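You operate a simulated robot arm through the tools that you are given. There is no shell and no other tool.

Carry out the task below with a simulated robot arm. There is one attempt and no reset: what you move stays moved.

## Task
Rub the rusty plate clean with the red pad, then wipe it wet with the blue pad.
Fine: water from the tub; pads back, lid shut. A coat counts when it lies all over at full strength: go over it till it gets no stronger. What is to be rubbed or washed off counts as gone when no trace of it is left.
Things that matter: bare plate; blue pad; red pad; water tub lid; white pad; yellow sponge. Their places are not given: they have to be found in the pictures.

The check looks at the end state, three seconds after you hand in, the way a careful person would. Anything else that was tipped, shoved, dropped, spilled or broken makes it a failure. Lids that push on must go on centred and level and be pressed home; caps that screw on are set level and turned clockwise until they are tight.

## Robot
A 7-joint arm with a two-finger parallel gripper, fixed in place. Base frame: the origin is at the foot of the arm, x ahead of it, y to its left, z up; the work surface is at about z = 0.8. Readings come in m, rad, newtons and seconds.
With the tool pointing down near the work surface it reaches from about 0.34 to 0.74 m from the base axis. Its first joint turns from -2.496 to 2.496 rad. Payload 3 kg.
Tool frame: the origin (TCP) lies between the finger pads and is the grasp point; the fingertips stand 0.03 m ahead of it; z points along the fingers, y is the line along which they close. The gripper opens to 0.094 m. The fingers are 0.028 m wide and 0.01 m thick; the gripper's body (0.05 by 0.096 m) begins 0.055 m behind the TCP.
Orientation is that of the tool frame in the base frame, as a unit quaternion [x, y, z, w]. With the fingers straight down and closing along the base's y, the tool's x points along the base's -x, its y along +y and its z along -z.

## Interface
- The arm moves only by the tool play_rows. Its argument "commands" is a list of rows, each a list of 3 entries, a list of its own where there are three numbers: the shift along the tool's x, y, z in m, then the turn, a rotation vector about the tool's x, y, z in rad, then the finger opening in m, from 0 to 0.094. In form: [[[dx, dy, dz], [wx, wy, wz], claw], ...]. A call has 1 to 20 rows; each row is the pose to reach, as a shift and turn from the pose commanded when the call began, along the tool's axes at that moment. A row lasts 0.2 s, in which the tool goes at most 0.05 m and 0.15 rad; a call with a longer step from one row to the next is refused whole, and so is a gripper value outside its range. A pose out of reach is approached as far as the arm can. The call stops where the force on the tool passes 40 N (or 10 N more than at its start, if that is more) or the arm is blocked; 0.2 s more then pass. Each finger travels about 0.045 m/s and halts on what it meets, pressing with about 45 N; the grip force reading is that of the motor and also rises with nothing between the fingers. The clock runs only during rows and for 0.2 s after the last one: add rows that repeat a pose to give the fingers time. It gives the time, the measured TCP pose, the force on the tool (base axes), the opening and the grip force at its end, in the units of the frame above (readings bear some noise), with the torque about the TCP (base axes, N m) and any sound that the robot's microphone picked up, and new pictures: "views" is both (left out), scene, wrist or none.
- Cameras (640 x 400 px; columns grow to the right, rows downward): "scene" is fixed at [0.4, -0.6482, 1.5636]; the picture's right is [0.90, -0.43, 0.00], its down [-0.25, -0.52, -0.82] and it looks along [0.35, 0.74, -0.58] (base axes); focal length 331 px, centre (320, 200). "wrist" rides on the gripper at [0.076, 0.014, -0.102] in the tool frame; the picture's right is [-0.18, 0.98, 0.00], its down [-0.75, -0.14, -0.64] and it looks along [-0.63, -0.12, 0.77] (tool axes); focal length 243 px, centre (320, 200).
- raise_lower(by): slides the trunk up (or, below 0, down) by that many m; the arm rides with it, the base frame stays. It gives what a move gives, with no picture.
- pixel_to_xyz(camera, pixels): for up to 12 pixels [column, row] of the newest picture of that camera ("zoom" is the newest enlarged one), the place [x, y, z] in the base frame of the surface seen there, good to about 0.002 m. It takes no simulated time.
- zoom(camera, box): a new picture of the part [left, top, right, bottom] of that camera's present view, enlarged. It takes no simulated time.
- job_done(): hands the job in; it is judged then, once.

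Open the gripper and draw the arm clear of the work before you hand the job in, unless the task says otherwise.

The tools are called by a JSON object that holds its "op" and its "data". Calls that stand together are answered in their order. play_rows: Moves the arm, as the interface text tells. Its arguments: {"type":"object","properties":{"commands":{"type":"array"},"views":{"type":"string","enum":["both","scene","wrist","none"]}},"required":["commands"]} The other tools are called the same way: raise_lower (by) slides the trunk up or down; pixel_to_xyz (camera, pixels) gives the place of the surface under pixels of a picture; zoom (camera, box) takes an enlarged picture of a part of a camera's view; job_done () hands the job in.

At the start:

```text
time: 0.0
position: [0.5625, 0.0829, 1.1448]
orientation: [0.0, 1.0, -0.001, -0.001]
ft_force: [0.1, 0.3, -0.3]
ft_torque: [0.01, 0.01, 0.01]
grip_width: 0.094
gripper_force: 0.1
trunk travel left (down, up): [-0.175, 0.215]
```

scene: 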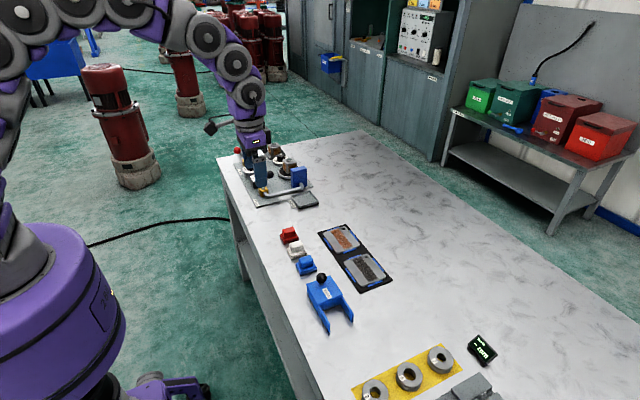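
wrist: 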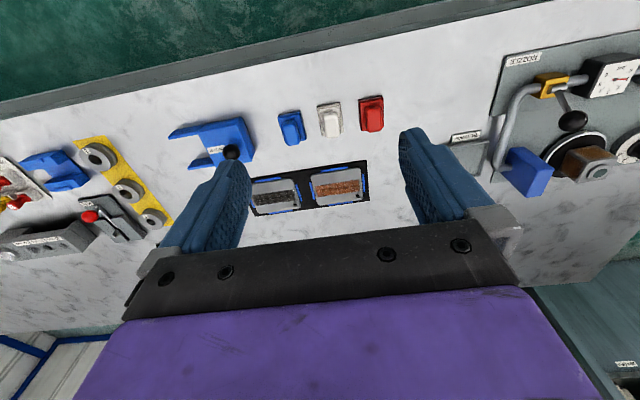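

I see the pads (red, white, blue) near scene pixels (290,236), (296,250), (305,265), and two plates in a black tray. I zoom in on those regions to identify things.

{"op": "zoom", "data": {"camera": "scene", "box": [260, 210, 420, 310]}}

{"op": "zoom", "data": {"camera": "scene", "box": [220, 130, 340, 215]}}

{"op": "zoom", "data": {"camera": "scene", "box": [330, 320, 530, 400]}}

{"op": "zoom", "data": {"camera": "wrist", "box": [0, 80, 240, 260]}}

{"op": "zoom", "data": {"camera": "wrist", "box": [160, 80, 420, 230]}}

{"op": "zoom", "data": {"camera": "wrist", "box": [420, 30, 640, 220]}}

```text
4.00 times, centred on (340, 260) of scene
```

zoom: 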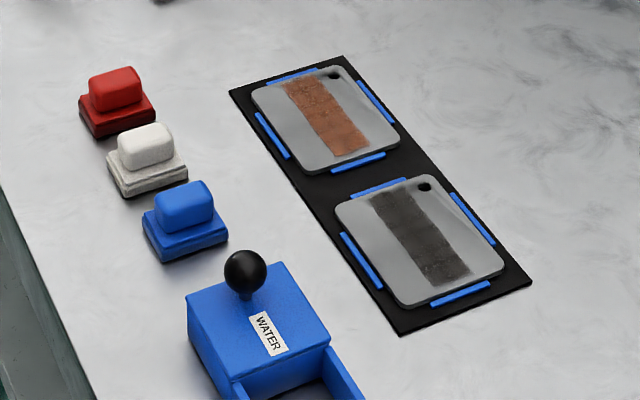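

```text
4.71 times, centred on (280, 172) of scene
```

zoom: 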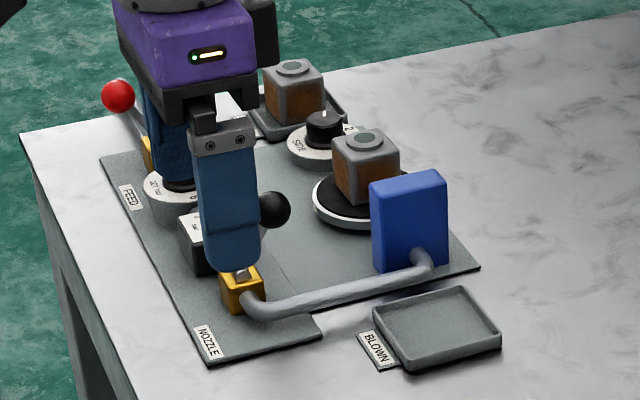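

```text
3.20 times, centred on (430, 360) of scene
```

zoom: 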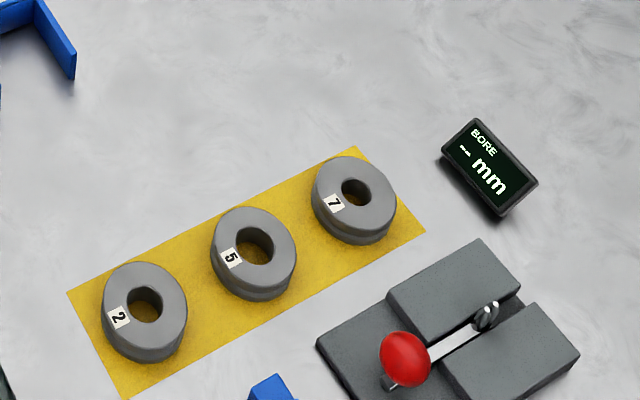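

```text
2.22 times, centred on (120, 170) of wrist
```

zoom: 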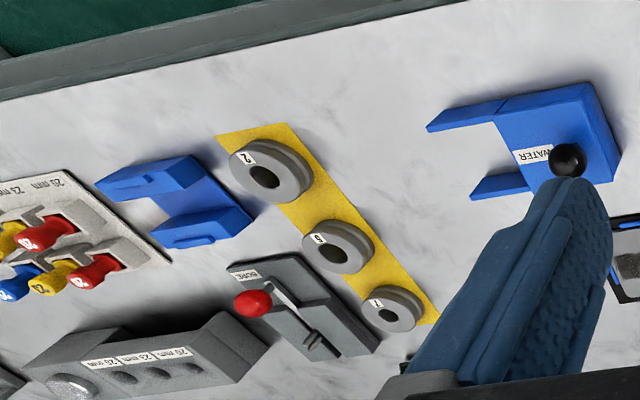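

```text
2.46 times, centred on (290, 155) of wrist
```

zoom: 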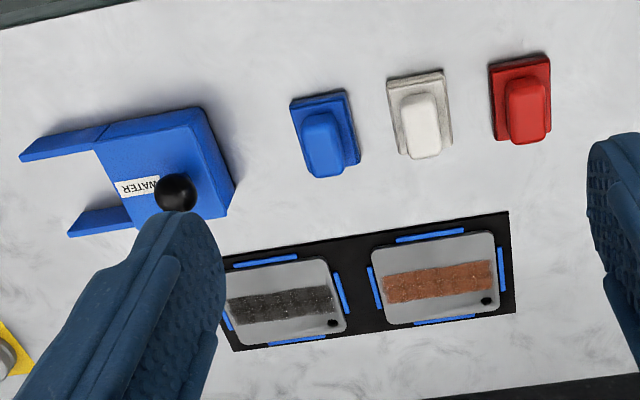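

```text
2.11 times, centred on (530, 125) of wrist
```

zoom: 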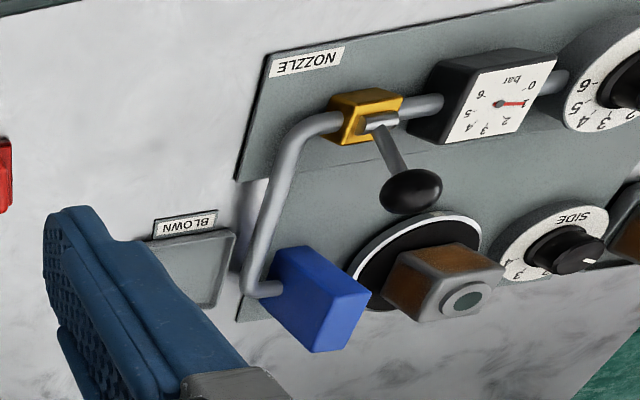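

The water tub shows two rails extending on one side, so its lid likely slides. I take 3D points on pads, plates and tub from the scene picture.

{"op": "pixel_to_xyz", "data": {"camera": "scene", "pixels": [[289, 231], [290, 241], [296, 246], [297, 256], [306, 261], [304, 271], [321, 277], [326, 295], [337, 311], [348, 308], [324, 322], [311, 287]]}}

{"op": "pixel_to_xyz", "data": {"camera": "scene", "pixels": [[323, 232], [344, 226], [360, 244], [337, 253], [344, 261], [365, 254], [386, 276], [364, 286], [342, 238], [366, 268], [317, 233], [391, 280]]}}

{"op": "zoom", "data": {"camera": "scene", "box": [290, 260, 370, 340]}}

```text
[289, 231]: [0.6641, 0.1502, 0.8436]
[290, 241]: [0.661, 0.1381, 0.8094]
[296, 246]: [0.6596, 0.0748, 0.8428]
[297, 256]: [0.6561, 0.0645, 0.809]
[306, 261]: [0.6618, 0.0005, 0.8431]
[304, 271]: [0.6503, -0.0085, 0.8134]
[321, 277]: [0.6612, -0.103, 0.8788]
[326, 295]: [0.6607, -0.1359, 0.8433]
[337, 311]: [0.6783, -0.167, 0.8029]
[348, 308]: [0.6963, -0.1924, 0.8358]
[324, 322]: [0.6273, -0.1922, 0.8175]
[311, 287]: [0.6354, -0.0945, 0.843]
```

```text
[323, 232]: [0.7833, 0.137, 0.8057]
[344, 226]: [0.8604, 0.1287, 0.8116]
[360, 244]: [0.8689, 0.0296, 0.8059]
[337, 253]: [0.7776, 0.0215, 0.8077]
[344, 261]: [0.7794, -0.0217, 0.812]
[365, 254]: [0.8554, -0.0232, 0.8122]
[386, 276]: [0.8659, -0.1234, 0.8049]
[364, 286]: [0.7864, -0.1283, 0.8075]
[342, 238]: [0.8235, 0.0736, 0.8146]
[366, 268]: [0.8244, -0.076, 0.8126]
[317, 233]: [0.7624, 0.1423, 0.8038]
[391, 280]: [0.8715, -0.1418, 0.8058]
```

```text
5.00 times, centred on (330, 300) of scene
```

zoom: 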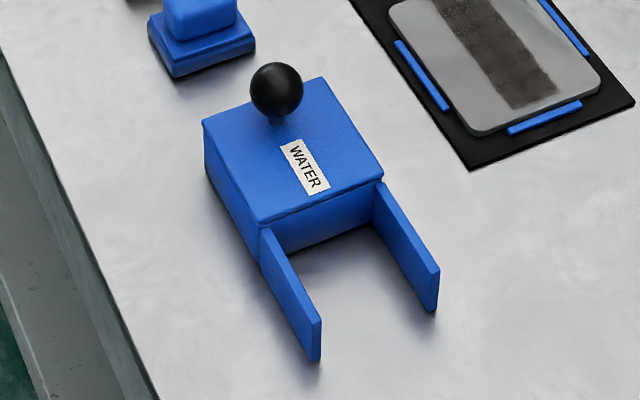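

Plates lie at x≈0.82 (rusty y≈0.08, sooty y≈-0.08), pads at x≈0.66, tub at (0.66,-0.12). I move the wrist camera nearer the tub to see how its lid is built.

{"op": "play_rows", "data": {"commands": [[[0.007, -0.03, 0.024], [0, 0, 0], 0.094], [[0.014, -0.06, 0.048], [0, 0, 0], 0.094], [[0.021, -0.09, 0.072], [0, 0, 0], 0.094], [[0.028, -0.12, 0.096], [0, 0, 0], 0.094], [[0.035, -0.15, 0.12], [0, 0, 0], 0.094], [[0.0425, -0.183, 0.145], [0, 0, 0], 0.094]]}}

```text
time: 1.4
position: [0.5178, -0.1033, 1.0002]
orientation: [0.0, 1.0, 0.0, 0.001]
ft_force: [0.2, -0.2, 0.1]
ft_torque: [0.01, -0.01, -0.01]
grip_width: 0.0939
gripper_force: 0.1
trunk travel left (down, up): [-0.175, 0.215]
```

scene: 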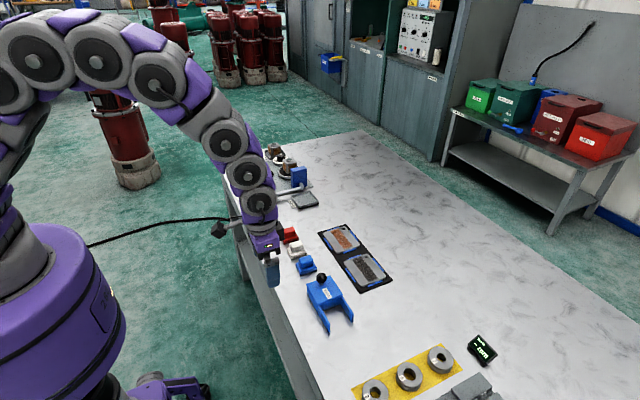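
wrist: 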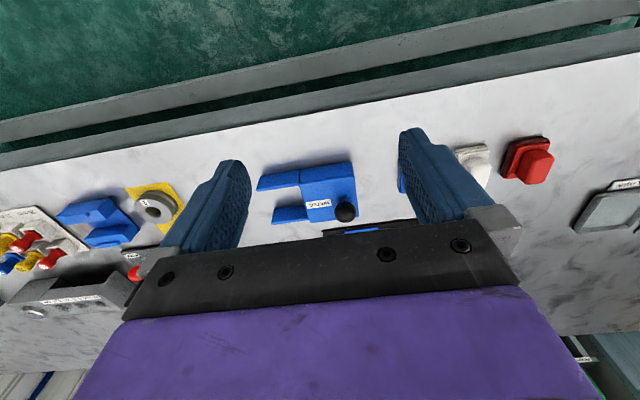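

The tub is visible at wrist (310,195) between the fingers. I zoom there for detail.

{"op": "zoom", "data": {"camera": "wrist", "box": [240, 150, 400, 250]}}

{"op": "pixel_to_xyz", "data": {"camera": "wrist", "pixels": [[257, 184], [300, 172], [352, 163], [357, 205], [308, 219], [273, 217], [345, 212], [320, 190], [297, 171], [303, 206], [285, 196], [275, 181]]}}

```text
4.00 times, centred on (320, 200) of wrist
```

zoom: 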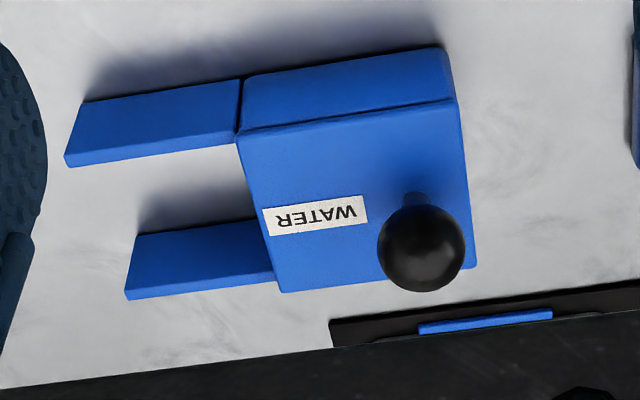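

```text
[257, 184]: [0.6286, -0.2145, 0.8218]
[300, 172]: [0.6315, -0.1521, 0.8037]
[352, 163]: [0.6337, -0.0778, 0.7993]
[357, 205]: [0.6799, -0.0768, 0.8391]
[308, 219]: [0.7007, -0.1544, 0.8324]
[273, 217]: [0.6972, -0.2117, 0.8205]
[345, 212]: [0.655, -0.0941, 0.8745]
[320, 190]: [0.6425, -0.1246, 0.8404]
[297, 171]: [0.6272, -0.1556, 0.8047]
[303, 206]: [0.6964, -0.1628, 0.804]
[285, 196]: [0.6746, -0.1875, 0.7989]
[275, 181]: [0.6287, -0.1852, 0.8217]
```

The tub has arms toward -y and a knob near its +y edge; the lid could be hinged or sliding. I turn the tool by -90° and look at it from the -y side to see the seam.

{"op": "play_rows", "data": {"commands": [[[-0.011, -0.0125, 0.005], [0, 0, -0.1428], 0.094], [[-0.022, -0.025, 0.01], [0, 0, -0.2856], 0.094], [[-0.033, -0.0375, 0.015], [0, 0, -0.4284], 0.094], [[-0.044, -0.05, 0.02], [0, 0, -0.5712], 0.094], [[-0.055, -0.0625, 0.025], [0, 0, -0.714], 0.094], [[-0.066, -0.075, 0.03], [0, 0, -0.8568], 0.094], [[-0.077, -0.0875, 0.035], [0, 0, -0.9996], 0.094], [[-0.088, -0.1, 0.04], [0, 0, -1.1424], 0.094], [[-0.1, -0.1125, 0.045], [0, 0, -1.2852], 0.094], [[-0.111, -0.125, 0.05], [0, 0, -1.428], 0.094], [[-0.122, -0.137, 0.056], [0, 0, -1.5708], 0.094]]}}

```text
time: 3.8
position: [0.6398, -0.24, 0.9455]
orientation: [0.708, -0.706, -0.001, 0.0]
ft_force: [-0.2, -0.2, 0.0]
ft_torque: [0.0, 0.0, 0.0]
grip_width: 0.094
gripper_force: 0.1
trunk travel left (down, up): [-0.175, 0.215]
```

scene: 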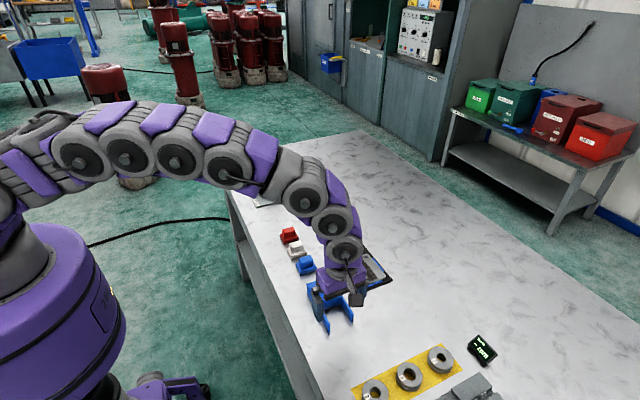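
wrist: 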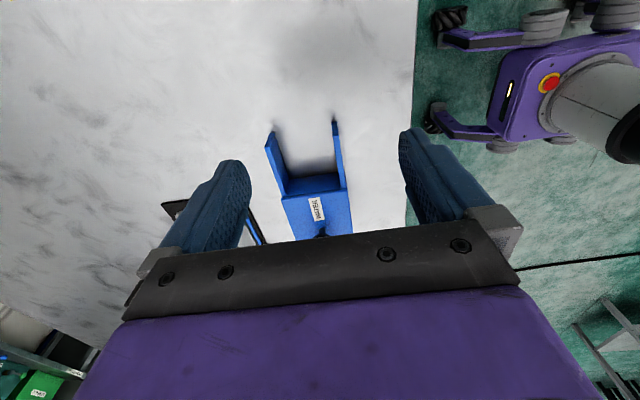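

Now the tub's -y face is visible at wrist (315,190). I zoom in on it.

{"op": "zoom", "data": {"camera": "wrist", "box": [252, 110, 380, 240]}}

{"op": "pixel_to_xyz", "data": {"camera": "wrist", "pixels": [[270, 135], [335, 125], [285, 190], [345, 183], [315, 185], [317, 190], [320, 200], [300, 235], [345, 228], [310, 178], [275, 160], [340, 150]]}}

```text
3.08 times, centred on (316, 175) of wrist
```

zoom: 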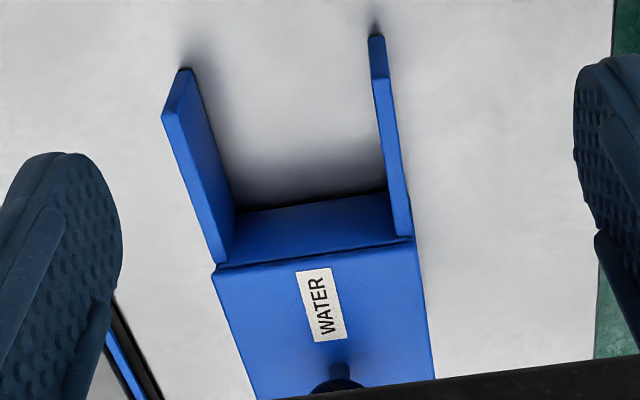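

```text
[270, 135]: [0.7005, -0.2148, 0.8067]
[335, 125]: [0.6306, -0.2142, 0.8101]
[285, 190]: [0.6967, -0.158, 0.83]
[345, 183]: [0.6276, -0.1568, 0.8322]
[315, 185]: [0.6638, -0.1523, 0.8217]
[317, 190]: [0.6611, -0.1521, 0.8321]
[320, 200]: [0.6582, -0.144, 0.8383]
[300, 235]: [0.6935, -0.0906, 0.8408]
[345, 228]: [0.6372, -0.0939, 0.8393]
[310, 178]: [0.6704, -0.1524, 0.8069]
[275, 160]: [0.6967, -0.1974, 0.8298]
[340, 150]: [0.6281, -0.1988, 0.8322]
```

The rim and the two arms share the same height (~0.831) with an 8 mm lid on top, so it is a lid that slides toward -y on the arms. Before that, I turn back and test how far out the arm reaches over the plates at x≈0.82.

{"op": "play_rows", "data": {"commands": [[[-0.017, -0.007, -0.005], [0, 0, 0.1428], 0.094], [[-0.034, -0.014, -0.01], [0, 0, 0.2856], 0.094], [[-0.051, -0.021, -0.015], [0, 0, 0.4284], 0.094], [[-0.068, -0.028, -0.02], [0, 0, 0.5712], 0.094], [[-0.085, -0.035, -0.025], [0, 0, 0.714], 0.094], [[-0.102, -0.042, -0.03], [0, 0, 0.8568], 0.094], [[-0.119, -0.049, -0.035], [0, 0, 0.9996], 0.094], [[-0.136, -0.056, -0.04], [0, 0, 1.1424], 0.094], [[-0.153, -0.064, -0.045], [0, 0, 1.2852], 0.094], [[-0.17, -0.072, -0.05], [0, 0, 1.428], 0.094], [[-0.19, -0.08, -0.055], [0, 0, 1.5708], 0.094]], "views": "none"}}

```text
time: 6.2
position: [0.7209, -0.0471, 0.9994]
orientation: [0.001, 1.0, 0.0, 0.001]
ft_force: [0.1, 0.4, 0.2]
ft_torque: [-0.01, 0.01, 0.03]
grip_width: 0.094
gripper_force: 0.0
trunk travel left (down, up): [-0.175, 0.215]
```

At (0.72,-0.05,1.0) now, tool down. I push outward in x at this height to learn the reach limit.

{"op": "play_rows", "data": {"commands": [[[-0.04, 0.02, 0.02], [0, 0, 0], 0.094], [[-0.08, 0.04, 0.04], [0, 0, 0], 0.094], [[-0.12, 0.06, 0.06], [0, 0, 0], 0.094], [[-0.12, 0.08, 0.08], [0, 0, 0], 0.094], [[-0.12, 0.08, 0.08], [0, 0, 0], 0.094]]}}

```text
time: 7.4
position: [0.7569, 0.0026, 0.9581]
orientation: [0.001, 1.0, -0.001, 0.0]
ft_force: [0.1, 0.6, -0.5]
ft_torque: [-0.04, 0.01, 0.0]
grip_width: 0.0942
gripper_force: 0.0
out of reach, approached as far as the arm can: row 2, 3, 4, 5
trunk travel left (down, up): [-0.175, 0.215]
```

scene: 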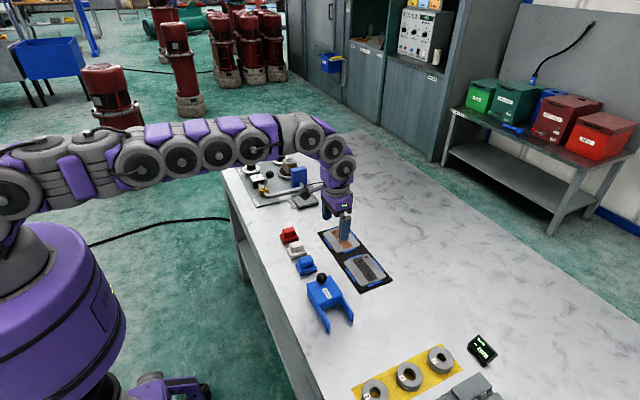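
wrist: 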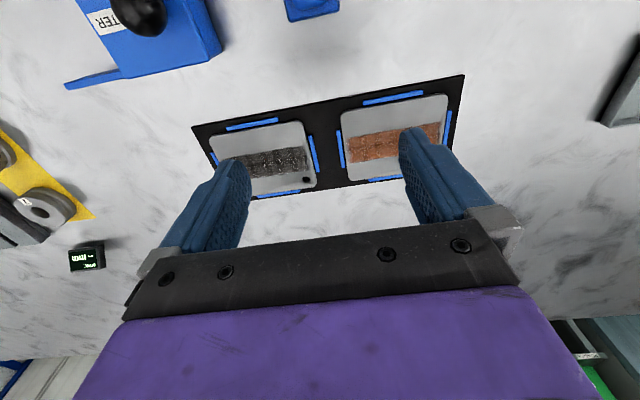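

The reach limit with the tool straight down is x≈0.757, so I will have to tilt the tool outward for the plates (and lower the trunk). I look closely at the plates in this nearer wrist view.

{"op": "zoom", "data": {"camera": "wrist", "box": [180, 60, 480, 220]}}

{"op": "pixel_to_xyz", "data": {"camera": "wrist", "pixels": [[343, 112], [446, 95], [345, 180], [350, 140], [352, 160], [400, 145], [395, 110], [394, 100], [370, 182], [341, 150], [430, 105], [440, 125]]}}

{"op": "pixel_to_xyz", "data": {"camera": "wrist", "pixels": [[216, 135], [300, 122], [313, 187], [250, 155], [275, 152], [252, 170], [280, 190], [305, 180], [252, 127], [278, 194], [317, 155], [213, 160]]}}

```text
2.13 times, centred on (330, 140) of wrist
```

zoom: 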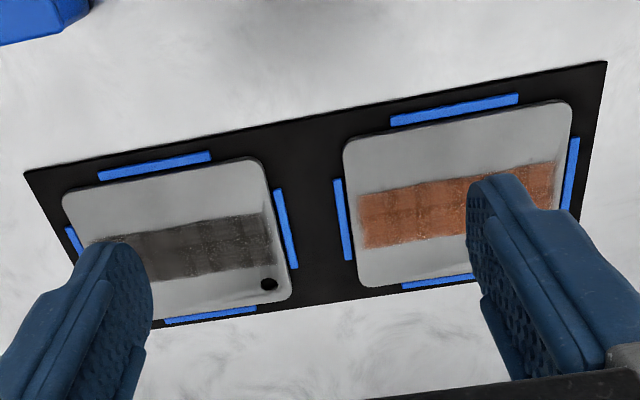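

```text
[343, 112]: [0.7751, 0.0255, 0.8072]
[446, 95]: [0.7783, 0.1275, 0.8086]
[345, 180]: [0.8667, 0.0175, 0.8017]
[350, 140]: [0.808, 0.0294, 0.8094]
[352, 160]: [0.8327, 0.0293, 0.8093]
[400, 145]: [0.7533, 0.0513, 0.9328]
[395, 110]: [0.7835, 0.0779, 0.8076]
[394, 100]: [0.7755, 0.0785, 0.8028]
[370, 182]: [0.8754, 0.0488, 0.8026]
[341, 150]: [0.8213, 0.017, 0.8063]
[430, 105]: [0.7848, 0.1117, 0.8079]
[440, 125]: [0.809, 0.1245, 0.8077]
```

```text
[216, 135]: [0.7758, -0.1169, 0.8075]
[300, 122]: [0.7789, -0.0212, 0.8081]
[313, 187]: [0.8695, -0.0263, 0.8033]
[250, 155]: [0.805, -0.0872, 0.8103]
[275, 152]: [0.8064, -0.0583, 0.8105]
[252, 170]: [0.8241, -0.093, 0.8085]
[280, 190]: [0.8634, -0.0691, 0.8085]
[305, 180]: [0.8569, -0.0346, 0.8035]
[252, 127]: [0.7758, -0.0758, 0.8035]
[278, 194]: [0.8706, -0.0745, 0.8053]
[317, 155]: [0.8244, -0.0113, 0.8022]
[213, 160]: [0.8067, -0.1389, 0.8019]
```

Rusty plate spans x 0.775–0.868, y 0.024–0.128, top z≈0.808; rust band x 0.80–0.836. I draw back and up to a safe pose and check the commanded pose after the out-of-reach move.

{"op": "play_rows", "data": {"commands": [[[0.04, 0, -0.02], [0, 0, 0], 0.094], [[0.08, 0, -0.04], [0, 0, 0], 0.094], [[0.12, 0, -0.06], [0, 0, 0], 0.094]], "views": "none"}}

```text
time: 8.2
position: [0.6311, 0.0011, 1.02]
orientation: [0.001, 1.0, 0.0, 0.0]
ft_force: [-0.3, 0.5, 0.0]
ft_torque: [0.0, 0.03, 0.04]
grip_width: 0.0941
gripper_force: 0.1
trunk travel left (down, up): [-0.175, 0.215]
```

The command is clipped to the reached pose, good. I raise the tool by 0.12 m and then lower the trunk by 0.12 m to gain reach at table height.

{"op": "play_rows", "data": {"commands": [[[0.0, 0, -0.04], [0, 0, 0], 0.094], [[0.0, 0, -0.08], [0, 0, 0], 0.094], [[0.0, 0, -0.12], [0, 0, 0], 0.094]], "views": "none"}}

{"op": "raise_lower", "data": {"by": -0.12}}

```text
time: 9.0
position: [0.6347, -0.0008, 1.1391]
orientation: [0.0, 1.0, 0.0, 0.002]
ft_force: [0.6, 0.0, 0.1]
ft_torque: [-0.03, 0.0, 0.02]
grip_width: 0.0939
gripper_force: 0.0
trunk travel left (down, up): [-0.175, 0.215]
```

```text
time: 10.5
position: [0.6358, -0.0007, 1.0183]
orientation: [0.0, 1.0, 0.0, 0.001]
ft_force: [0.3, 0.2, -0.2]
ft_torque: [0.01, 0.0, -0.02]
grip_width: 0.094
gripper_force: 0.0
trunk travel left (down, up): [-0.055, 0.335]
```

Trunk is lowered. I move to a spot where the wrist camera sees all three pads closely, to measure them.

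{"op": "play_rows", "data": {"commands": [[[0.0215, 0.025, 0.017], [0, 0, 0], 0.094], [[0.043, 0.05, 0.034], [0, 0, 0], 0.094], [[0.0645, 0.075, 0.051], [0, 0, 0], 0.094], [[0.086, 0.1, 0.068], [0, 0, 0], 0.094], [[0.086, 0.1, 0.068], [0, 0, 0], 0.094]]}}

```text
time: 11.7
position: [0.5486, 0.0965, 0.9502]
orientation: [0.0, 1.0, 0.0, 0.0]
ft_force: [0.5, -0.5, 0.3]
ft_torque: [-0.01, 0.03, 0.02]
grip_width: 0.0939
gripper_force: 0.1
trunk travel left (down, up): [-0.055, 0.335]
```

scene: 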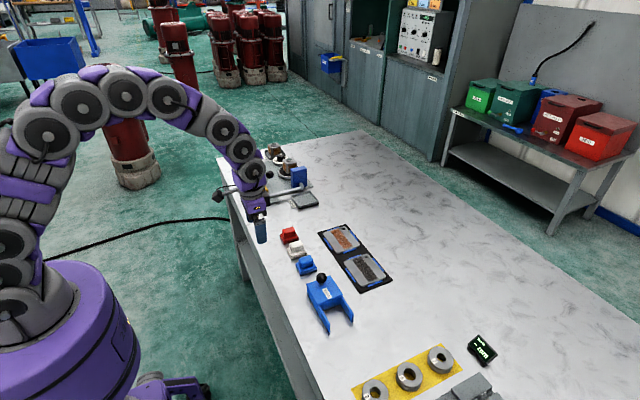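
wrist: 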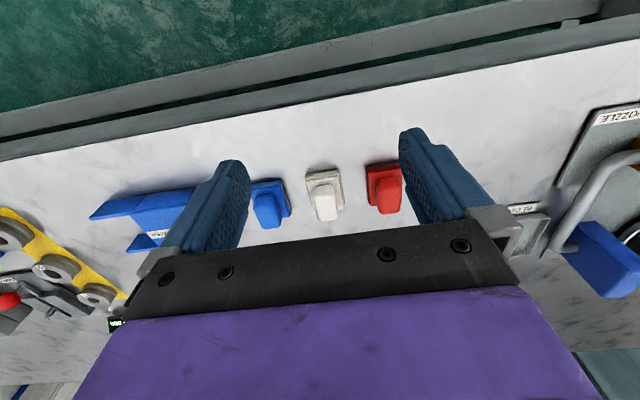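

The three pads sit at wrist (268,200), (323,195), (382,188). I zoom in for measuring.

{"op": "zoom", "data": {"camera": "wrist", "box": [245, 150, 405, 240]}}

```text
4.00 times, centred on (325, 195) of wrist
```

zoom: 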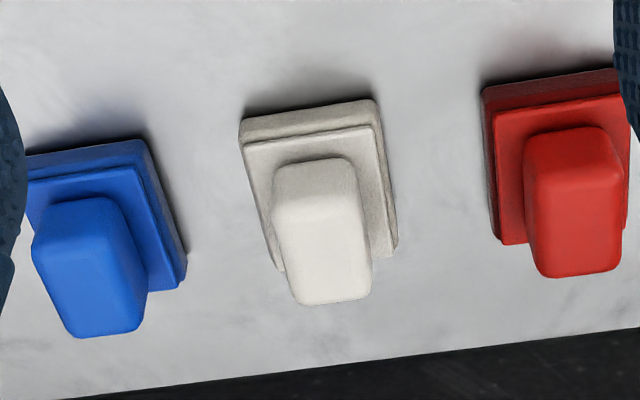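

{"op": "pixel_to_xyz", "data": {"camera": "zoom", "pixels": [[530, 140], [610, 140], [540, 260], [615, 260], [572, 200], [500, 115], [510, 235], [484, 90], [610, 72], [560, 110], [550, 135], [495, 130]]}}

{"op": "pixel_to_xyz", "data": {"camera": "zoom", "pixels": [[280, 175], [355, 170], [300, 295], [365, 290], [320, 230], [242, 125], [375, 100], [390, 240], [310, 145], [45, 215], [110, 205], [90, 270]]}}

```text
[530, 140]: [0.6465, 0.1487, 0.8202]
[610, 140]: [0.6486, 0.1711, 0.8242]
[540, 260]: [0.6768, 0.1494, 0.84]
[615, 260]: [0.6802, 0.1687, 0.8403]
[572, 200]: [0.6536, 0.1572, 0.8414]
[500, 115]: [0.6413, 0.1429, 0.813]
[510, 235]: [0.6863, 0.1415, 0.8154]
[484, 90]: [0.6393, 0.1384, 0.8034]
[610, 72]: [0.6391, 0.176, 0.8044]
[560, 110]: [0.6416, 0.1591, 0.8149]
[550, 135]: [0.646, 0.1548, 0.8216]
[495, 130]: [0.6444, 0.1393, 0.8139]
```

```text
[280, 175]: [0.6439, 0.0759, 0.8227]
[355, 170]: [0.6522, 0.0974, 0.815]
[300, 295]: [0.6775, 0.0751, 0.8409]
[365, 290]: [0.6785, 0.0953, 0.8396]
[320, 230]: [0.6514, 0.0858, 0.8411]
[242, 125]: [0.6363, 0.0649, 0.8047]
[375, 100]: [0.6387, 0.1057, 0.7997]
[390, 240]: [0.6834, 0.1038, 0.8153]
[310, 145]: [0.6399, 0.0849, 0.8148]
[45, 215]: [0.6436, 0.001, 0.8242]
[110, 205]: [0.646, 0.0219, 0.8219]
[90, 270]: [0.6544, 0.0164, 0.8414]
```

Red pad: base 0.05×0.042 centred at about (0.664,0.159), handle 0.036×0.024 with top z 0.841, base top z 0.815. I now test a 30° outward tilt: tilt and move above the rusty plate to see that it is reachable.

{"op": "play_rows", "data": {"commands": [[[-0.036, 0.0017, 0.005], [0, -0.1, 0], 0.06], [[-0.072, 0.0034, 0.01], [0, -0.2, 0], 0.06], [[-0.108, 0.005, 0.015], [0, -0.3, 0], 0.06], [[-0.144, 0.0067, 0.02], [0, -0.4, 0], 0.06], [[-0.18, 0.0084, 0.03], [0, -0.5236, 0], 0.06], [[-0.216, 0.01, 0.037], [0, -0.5236, 0], 0.06], [[-0.252, 0.012, 0.044], [0, -0.5236, 0], 0.06], [[-0.2854, 0.0135, 0.05], [0, -0.5236, 0], 0.06], [[-0.2854, 0.0135, 0.05], [0, -0.5236, 0], 0.06]]}}

```text
time: 13.7
position: [0.8331, 0.1142, 0.8994]
orientation: [0.0, 0.966, -0.001, 0.259]
ft_force: [-0.6, -0.1, -0.3]
ft_torque: [-0.04, 0.05, 0.02]
grip_width: 0.0598
gripper_force: 0.0
trunk travel left (down, up): [-0.055, 0.335]
```

scene: 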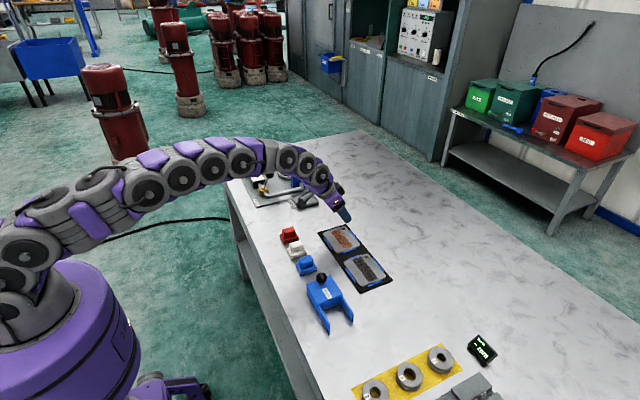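
wrist: 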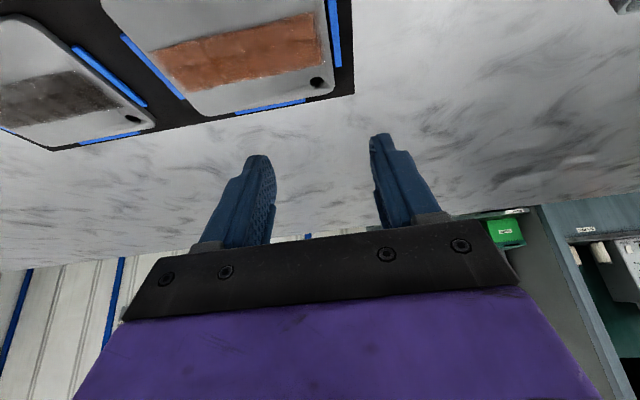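

The tilted pose reaches (0.833,0.114,0.90) easily. I look at the plate and rust from here for reference.

{"op": "zoom", "data": {"camera": "wrist", "box": [0, 0, 360, 160]}}

{"op": "pixel_to_xyz", "data": {"camera": "wrist", "pixels": [[155, 52], [308, 15], [190, 90], [320, 62], [240, 50], [195, 112], [328, 90], [180, 80], [150, 68], [270, 106], [335, 30], [345, 92]]}}

```text
1.78 times, centred on (180, 80) of wrist
```

zoom: 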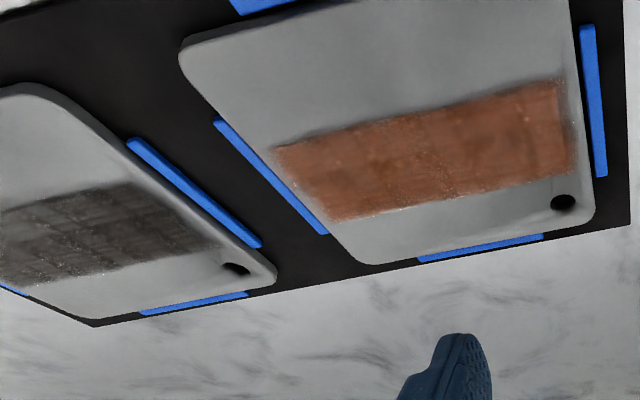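

```text
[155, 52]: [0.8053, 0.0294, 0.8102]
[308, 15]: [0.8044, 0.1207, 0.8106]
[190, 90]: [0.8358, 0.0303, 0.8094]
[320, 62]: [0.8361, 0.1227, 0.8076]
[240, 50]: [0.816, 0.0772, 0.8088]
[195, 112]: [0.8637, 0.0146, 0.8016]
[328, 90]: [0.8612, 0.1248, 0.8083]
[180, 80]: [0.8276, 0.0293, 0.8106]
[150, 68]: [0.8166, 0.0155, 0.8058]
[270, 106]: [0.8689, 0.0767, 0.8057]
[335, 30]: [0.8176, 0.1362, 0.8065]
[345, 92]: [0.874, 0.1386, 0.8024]
```

Now I move the tilted tool back above the red pad at (0.653,0.159), staying at z≈0.90.

{"op": "play_rows", "data": {"commands": [[[0.0313, 0.0092, -0.018], [0, 0, 0], 0.06], [[0.0625, 0.0184, -0.0361], [0, 0, 0], 0.06], [[0.0938, 0.0276, -0.0542], [0, 0, 0], 0.06], [[0.125, 0.0368, -0.0722], [0, 0, 0], 0.06], [[0.1563, 0.046, -0.0903], [0, 0, 0], 0.06], [[0.1563, 0.046, -0.0903], [0, 0, 0], 0.06]]}}

```text
time: 15.1
position: [0.6544, 0.1604, 0.8993]
orientation: [0.001, 0.966, -0.001, 0.26]
ft_force: [0.1, -0.3, 0.9]
ft_torque: [0.0, 0.02, 0.01]
grip_width: 0.0599
gripper_force: 0.2
trunk travel left (down, up): [-0.055, 0.335]
```

scene: 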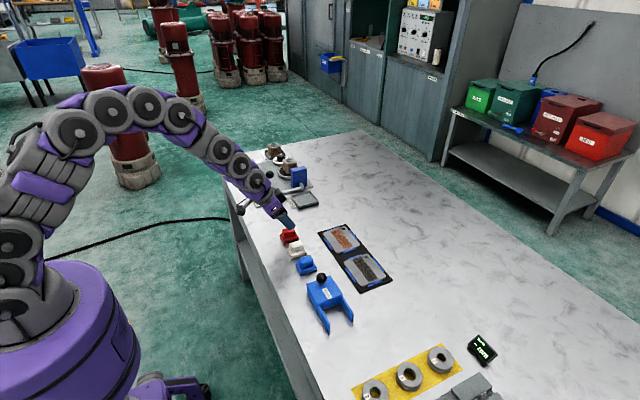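
wrist: 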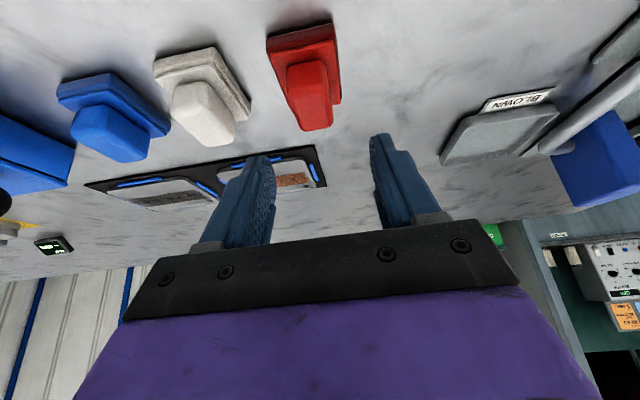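

The red pad is close at wrist (308,80). I zoom and measure its handle faces precisely.

{"op": "zoom", "data": {"camera": "wrist", "box": [240, 10, 400, 160]}}

{"op": "pixel_to_xyz", "data": {"camera": "wrist", "pixels": [[290, 75], [325, 68], [305, 90], [305, 125], [330, 122], [290, 95], [300, 63], [280, 60], [335, 60], [268, 40], [333, 25], [339, 98]]}}

```text
2.67 times, centred on (320, 85) of wrist
```

zoom: 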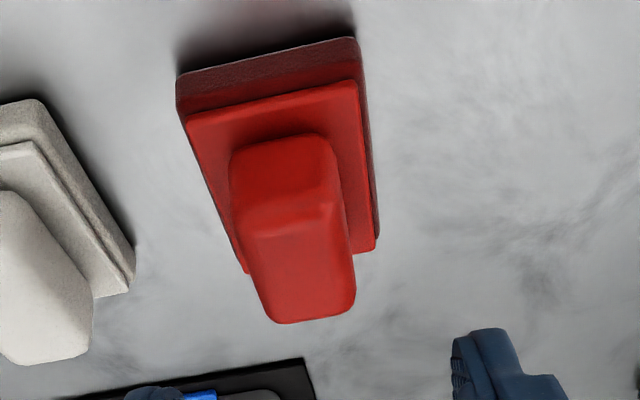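

```text
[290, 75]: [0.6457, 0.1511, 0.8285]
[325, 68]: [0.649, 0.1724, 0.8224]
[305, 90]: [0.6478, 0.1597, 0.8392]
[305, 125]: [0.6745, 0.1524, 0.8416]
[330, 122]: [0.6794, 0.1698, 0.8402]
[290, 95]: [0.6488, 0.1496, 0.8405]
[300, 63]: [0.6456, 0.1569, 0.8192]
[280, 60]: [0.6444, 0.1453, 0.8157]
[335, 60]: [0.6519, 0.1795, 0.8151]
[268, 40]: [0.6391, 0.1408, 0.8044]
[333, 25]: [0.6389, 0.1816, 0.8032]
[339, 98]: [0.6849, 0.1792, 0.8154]
```

Handle spans y 0.149–0.1725, x 0.646–0.682. I descend 0.049 m to z≈0.851 with fingers open 0.06 around the handle.

{"op": "play_rows", "data": {"commands": [[[0.0061, 0.001, 0.0106], [0, 0, 0], 0.06], [[0.0122, 0.001, 0.0212], [0, 0, 0], 0.06], [[0.0184, 0.001, 0.0318], [0, 0, 0], 0.06], [[0.0245, 0.001, 0.0424], [0, 0, 0], 0.06], [[0.0245, 0.001, 0.0424], [0, 0, 0], 0.06]]}}

```text
time: 16.3
position: [0.6544, 0.1604, 0.8516]
orientation: [0.0, 0.966, -0.001, 0.259]
ft_force: [-0.2, 0.7, -0.2]
ft_torque: [-0.01, -0.02, 0.0]
grip_width: 0.06
gripper_force: 0.1
trunk travel left (down, up): [-0.055, 0.335]
```

scene: 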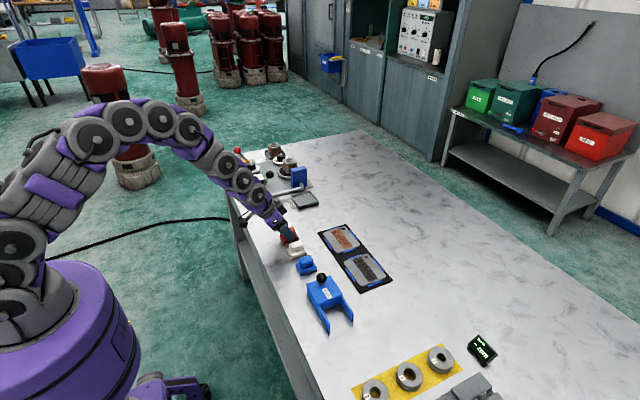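
wrist: 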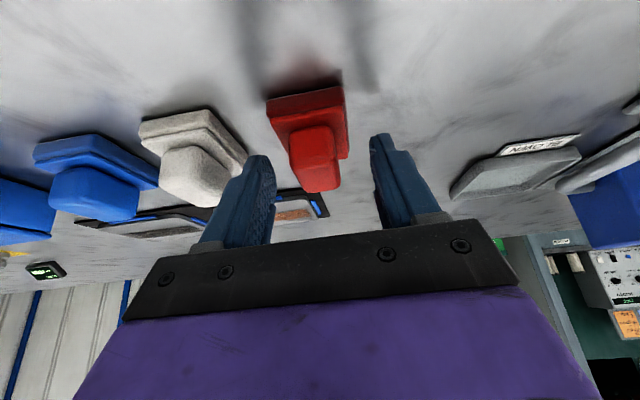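

The handle is between the fingertips. I close the gripper on it.

{"op": "play_rows", "data": {"commands": [[[0, 0, 0], [0, 0, 0], 0.03], [[0, 0, 0], [0, 0, 0], 0.01], [[0, 0, 0], [0, 0, 0], 0.0], [[0, 0, 0], [0, 0, 0], 0.0], [[0, 0, 0], [0, 0, 0], 0.0]]}}

```text
time: 17.5
position: [0.654, 0.1613, 0.8508]
orientation: [0.0, 0.966, 0.0, 0.259]
ft_force: [0.8, 1.4, 10.0]
ft_torque: [0.05, -0.18, 0.0]
grip_width: 0.0248
gripper_force: 44.7
trunk travel left (down, up): [-0.055, 0.335]
```

scene: 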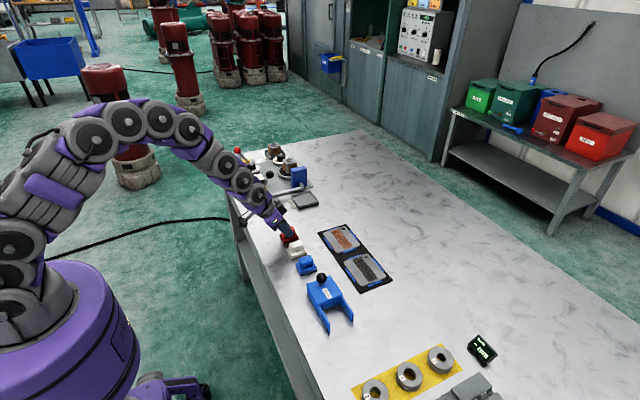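
wrist: 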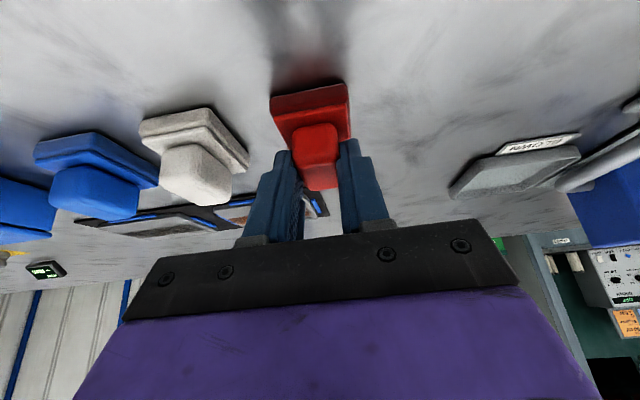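

Gripped (0.0248 m, 44.7 N). I lift straight up by 0.045 m and check that the pad hangs level.

{"op": "play_rows", "data": {"commands": [[[-0.0075, 0, -0.013], [0, 0, 0], 0.0], [[-0.015, 0, -0.026], [0, 0, 0], 0.0], [[-0.0225, 0, -0.039], [0, 0, 0], 0.0], [[-0.0225, 0, -0.039], [0, 0, 0], 0.0]]}}

```text
time: 18.5
position: [0.6554, 0.1611, 0.8964]
orientation: [0.0, 0.966, 0.001, 0.259]
ft_force: [-0.3, 0.0, -0.1]
ft_torque: [0.02, 0.02, 0.01]
grip_width: 0.0251
gripper_force: 44.3
trunk travel left (down, up): [-0.055, 0.335]
```

scene: 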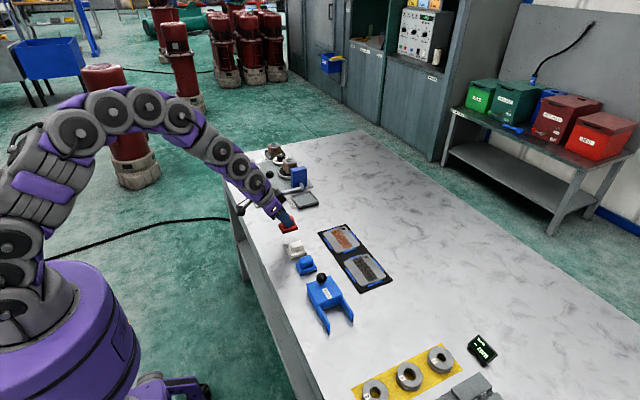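
wrist: 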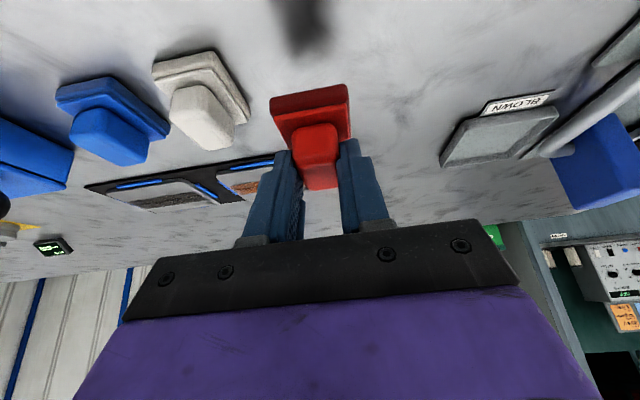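

The red pad is lifted. I zoom to check that it is level.

{"op": "zoom", "data": {"camera": "scene", "box": [250, 190, 330, 260]}}

{"op": "pixel_to_xyz", "data": {"camera": "wrist", "pixels": [[275, 100], [345, 88], [284, 130], [345, 118], [300, 108], [290, 118], [335, 125], [305, 165], [330, 160]]}}

```text
5.71 times, centred on (290, 225) of scene
```

zoom: 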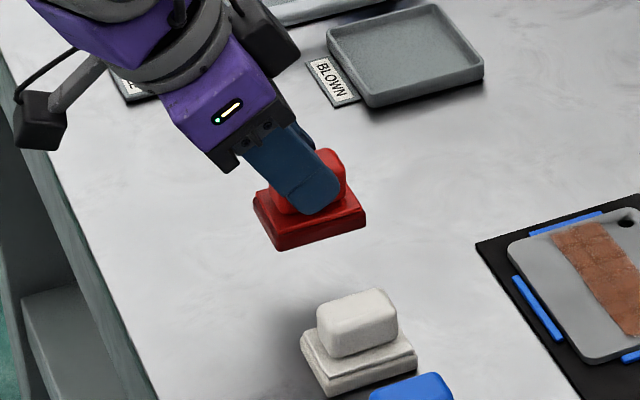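

```text
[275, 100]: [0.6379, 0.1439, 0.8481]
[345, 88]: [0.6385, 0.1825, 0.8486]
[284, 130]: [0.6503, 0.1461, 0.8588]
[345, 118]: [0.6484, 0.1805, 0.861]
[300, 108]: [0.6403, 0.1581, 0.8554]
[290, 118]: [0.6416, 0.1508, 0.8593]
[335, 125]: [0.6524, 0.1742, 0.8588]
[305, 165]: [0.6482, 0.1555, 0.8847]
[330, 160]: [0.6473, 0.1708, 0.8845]
```

The pad hangs level. I carry it over the rust band: pad centre to (0.8215,0.076), still about 3.5 cm above the plate.

{"op": "play_rows", "data": {"commands": [[[-0.0273, -0.017, 0.0158], [0, 0, 0], 0.0], [[-0.0546, -0.034, 0.0315], [0, 0, 0], 0.0], [[-0.0818, -0.051, 0.0473], [0, 0, 0], 0.0], [[-0.1091, -0.068, 0.063], [0, 0, 0], 0.0], [[-0.1364, -0.085, 0.0788], [0, 0, 0], 0.0], [[-0.1364, -0.085, 0.0788], [0, 0, 0], 0.0]]}}

```text
time: 19.9
position: [0.8138, 0.0745, 0.898]
orientation: [0.0, 0.966, -0.002, 0.259]
ft_force: [-0.5, -0.1, -0.3]
ft_torque: [-0.02, 0.0, 0.03]
grip_width: 0.0253
gripper_force: 44.9
trunk travel left (down, up): [-0.055, 0.335]
```

scene: 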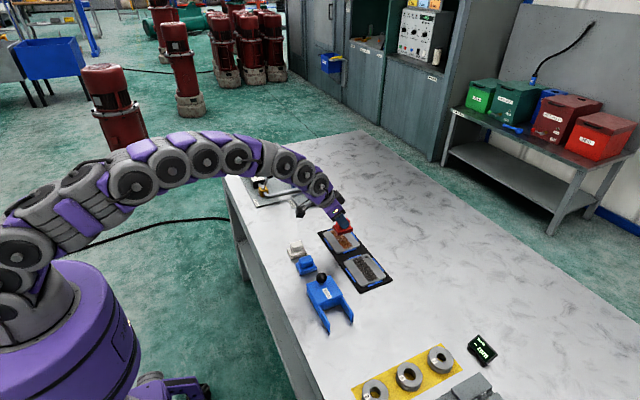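
wrist: 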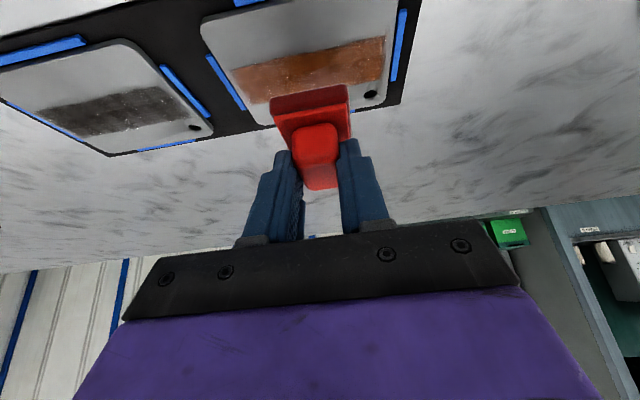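

I lower the pad by 0.033 m, to just above expected contact with the plate.

{"op": "play_rows", "data": {"commands": [[[0.005, 0, 0.0087], [0, 0, 0], 0.0], [[0.01, 0, 0.0173], [0, 0, 0], 0.0], [[0.015, 0, 0.026], [0, 0, 0], 0.0], [[0.0165, 0, 0.0286], [0, 0, 0], 0.0], [[0.0165, 0, 0.0286], [0, 0, 0], 0.0]]}}

```text
time: 21.1
position: [0.8126, 0.0748, 0.863]
orientation: [0.001, 0.966, -0.002, 0.26]
ft_force: [0.0, 0.3, -0.2]
ft_torque: [0.01, 0.02, -0.02]
grip_width: 0.0253
gripper_force: 44.9
trunk travel left (down, up): [-0.055, 0.335]
```

scene: 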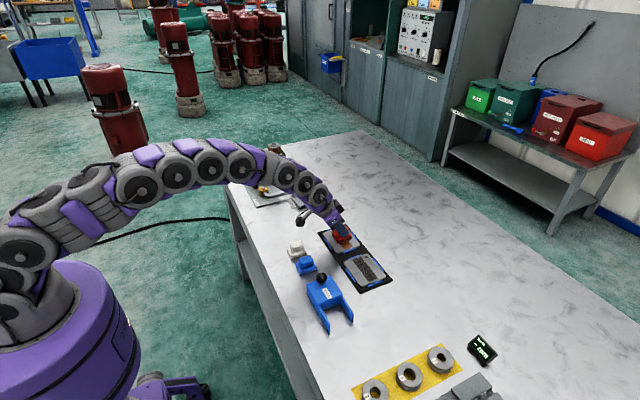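
wrist: 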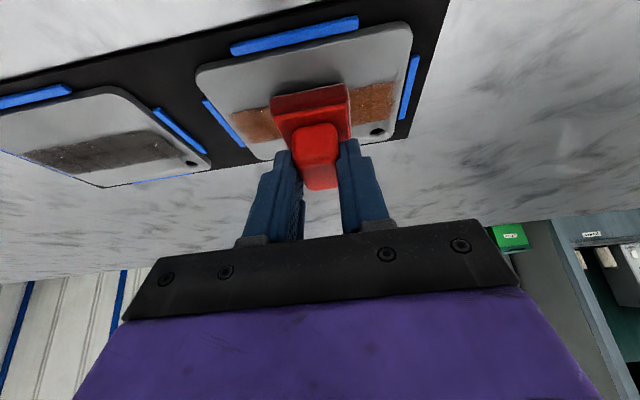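

No contact yet. I lower in 1.5 mm steps while watching the force.

{"op": "play_rows", "data": {"commands": [[[0.00075, 0, 0.0013], [0, 0, 0], 0.0], [[0.0015, 0, 0.0026], [0, 0, 0], 0.0], [[0.0015, 0, 0.0026], [0, 0, 0], 0.0]], "views": "none"}}

```text
time: 21.9
position: [0.8116, 0.0744, 0.8618]
orientation: [0.0, 0.966, 0.001, 0.259]
ft_force: [-0.5, -0.6, 6.1]
ft_torque: [0.01, -0.04, -0.02]
grip_width: 0.0251
gripper_force: 45.5
trunk travel left (down, up): [-0.055, 0.335]
```

Contact at 6 N. I press 1 mm more and look at the resulting force.

{"op": "play_rows", "data": {"commands": [[[0.0005, 0, 0.0009], [0, 0, 0], 0.0], [[0.0005, 0, 0.0009], [0, 0, 0], 0.0]], "views": "none"}}

```text
time: 22.5
position: [0.8112, 0.0757, 0.8607]
orientation: [0.0, 0.965, 0.0, 0.261]
ft_force: [-0.1, -0.2, 14.9]
ft_torque: [-0.03, 0.05, -0.02]
grip_width: 0.025
gripper_force: 45.0
trunk travel left (down, up): [-0.055, 0.335]
```

Pressing at 15 N. I now rub along the band in y (±36 mm) and back.

{"op": "play_rows", "data": {"commands": [[[0, 0.012, 0], [0, 0, 0], 0.0], [[0, 0.024, 0], [0, 0, 0], 0.0], [[0, 0.037, 0], [0, 0, 0], 0.0], [[0, 0.024, 0], [0, 0, 0], 0.0], [[0, 0.012, 0], [0, 0, 0], 0.0], [[0, 0, 0], [0, 0, 0], 0.0], [[0, -0.012, 0], [0, 0, 0], 0.0], [[0, -0.024, 0], [0, 0, 0], 0.0], [[0, -0.036, 0], [0, 0, 0], 0.0], [[0, -0.024, 0], [0, 0, 0], 0.0], [[0, -0.012, 0], [0, 0, 0], 0.0], [[0, 0.0, 0], [0, 0, 0], 0.0], [[0, 0.012, 0], [0, 0, 0], 0.0], [[0, 0.024, 0], [0, 0, 0], 0.0], [[0, 0.037, 0], [0, 0, 0], 0.0]]}}

```text
time: 25.7
position: [0.8114, 0.1107, 0.8599]
orientation: [0.002, 0.966, 0.0, 0.26]
ft_force: [-0.9, -11.4, 23.4]
ft_torque: [-0.46, -0.16, -0.1]
grip_width: 0.0253
gripper_force: 45.2
trunk travel left (down, up): [-0.055, 0.335]
```

scene: 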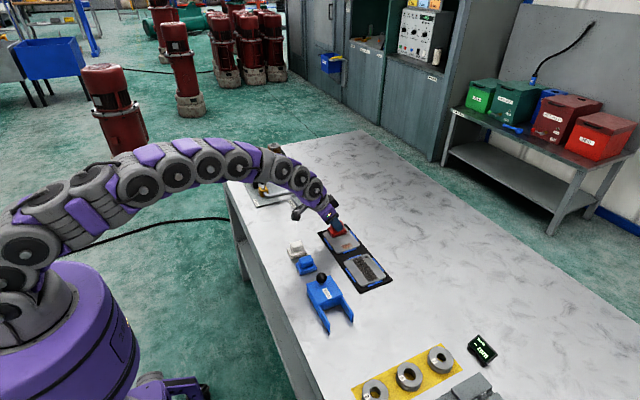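
wrist: 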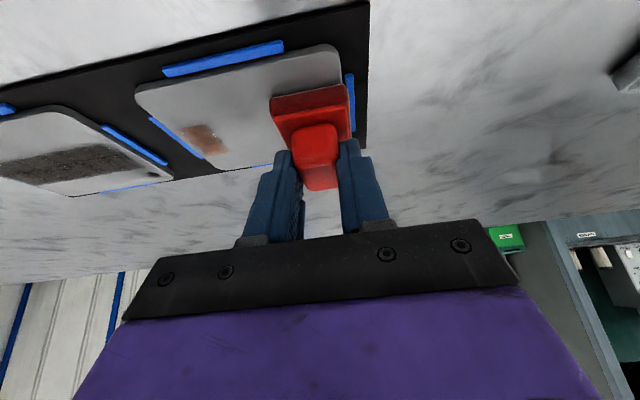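

The rust mostly comes off; a patch remains near wrist (205,138). I zoom in to see what is left.

{"op": "zoom", "data": {"camera": "wrist", "box": [120, 30, 370, 190]}}

{"op": "pixel_to_xyz", "data": {"camera": "wrist", "pixels": [[180, 132], [220, 125], [195, 155], [225, 150], [137, 95], [335, 48], [180, 165]]}}

```text
2.50 times, centred on (245, 110) of wrist
```

zoom: 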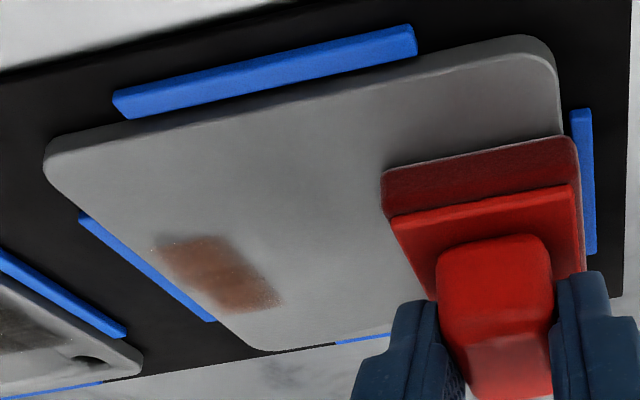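

```text
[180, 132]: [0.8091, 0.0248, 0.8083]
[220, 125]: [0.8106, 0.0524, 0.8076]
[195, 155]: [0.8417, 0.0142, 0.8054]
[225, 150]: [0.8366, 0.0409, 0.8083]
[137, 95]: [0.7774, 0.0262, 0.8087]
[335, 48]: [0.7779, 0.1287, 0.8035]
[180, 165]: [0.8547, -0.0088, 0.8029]
```

Rust remains at y 0.025–0.052. I go to that end and rub there repeatedly.

{"op": "play_rows", "data": {"commands": [[[0, -0.015, 0], [0, 0, 0], 0.0], [[0, -0.03, 0], [0, 0, 0], 0.0], [[0, -0.045, 0], [0, 0, 0], 0.0], [[0, -0.06, 0], [0, 0, 0], 0.0], [[0, -0.076, 0], [0, 0, 0], 0.0], [[0, -0.063, 0], [0, 0, 0], 0.0], [[0, -0.05, 0], [0, 0, 0], 0.0], [[0, -0.063, 0], [0, 0, 0], 0.0], [[0, -0.076, 0], [0, 0, 0], 0.0], [[0, -0.063, 0], [0, 0, 0], 0.0], [[0, -0.05, 0], [0, 0, 0], 0.0], [[0, -0.063, 0], [0, 0, 0], 0.0], [[0, -0.076, 0], [0, 0, 0], 0.0], [[0, -0.061, 0], [0, 0, 0], 0.0], [[0, -0.046, 0], [0, 0, 0], 0.0], [[0, -0.03, 0], [0, 0, 0], 0.0], [[0, -0.015, 0], [0, 0, 0], 0.0], [[0, 0, 0], [0, 0, 0], 0.0]], "views": "wrist"}}

```text
time: 29.5
position: [0.8104, 0.1082, 0.8601]
orientation: [0.0, 0.966, 0.003, 0.26]
ft_force: [0.7, -4.9, 25.1]
ft_torque: [-0.31, -0.17, -0.09]
grip_width: 0.025
gripper_force: 44.6
trunk travel left (down, up): [-0.055, 0.335]
```

wrist: 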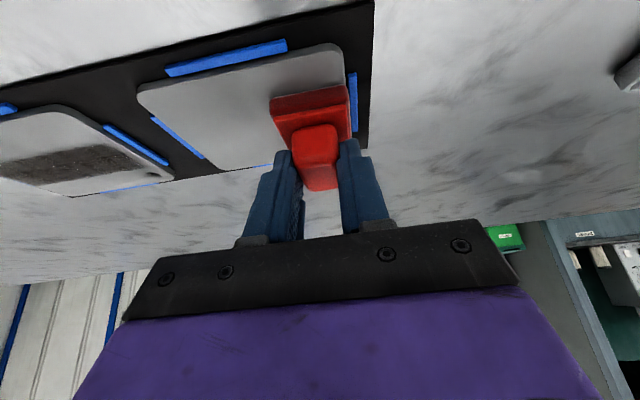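

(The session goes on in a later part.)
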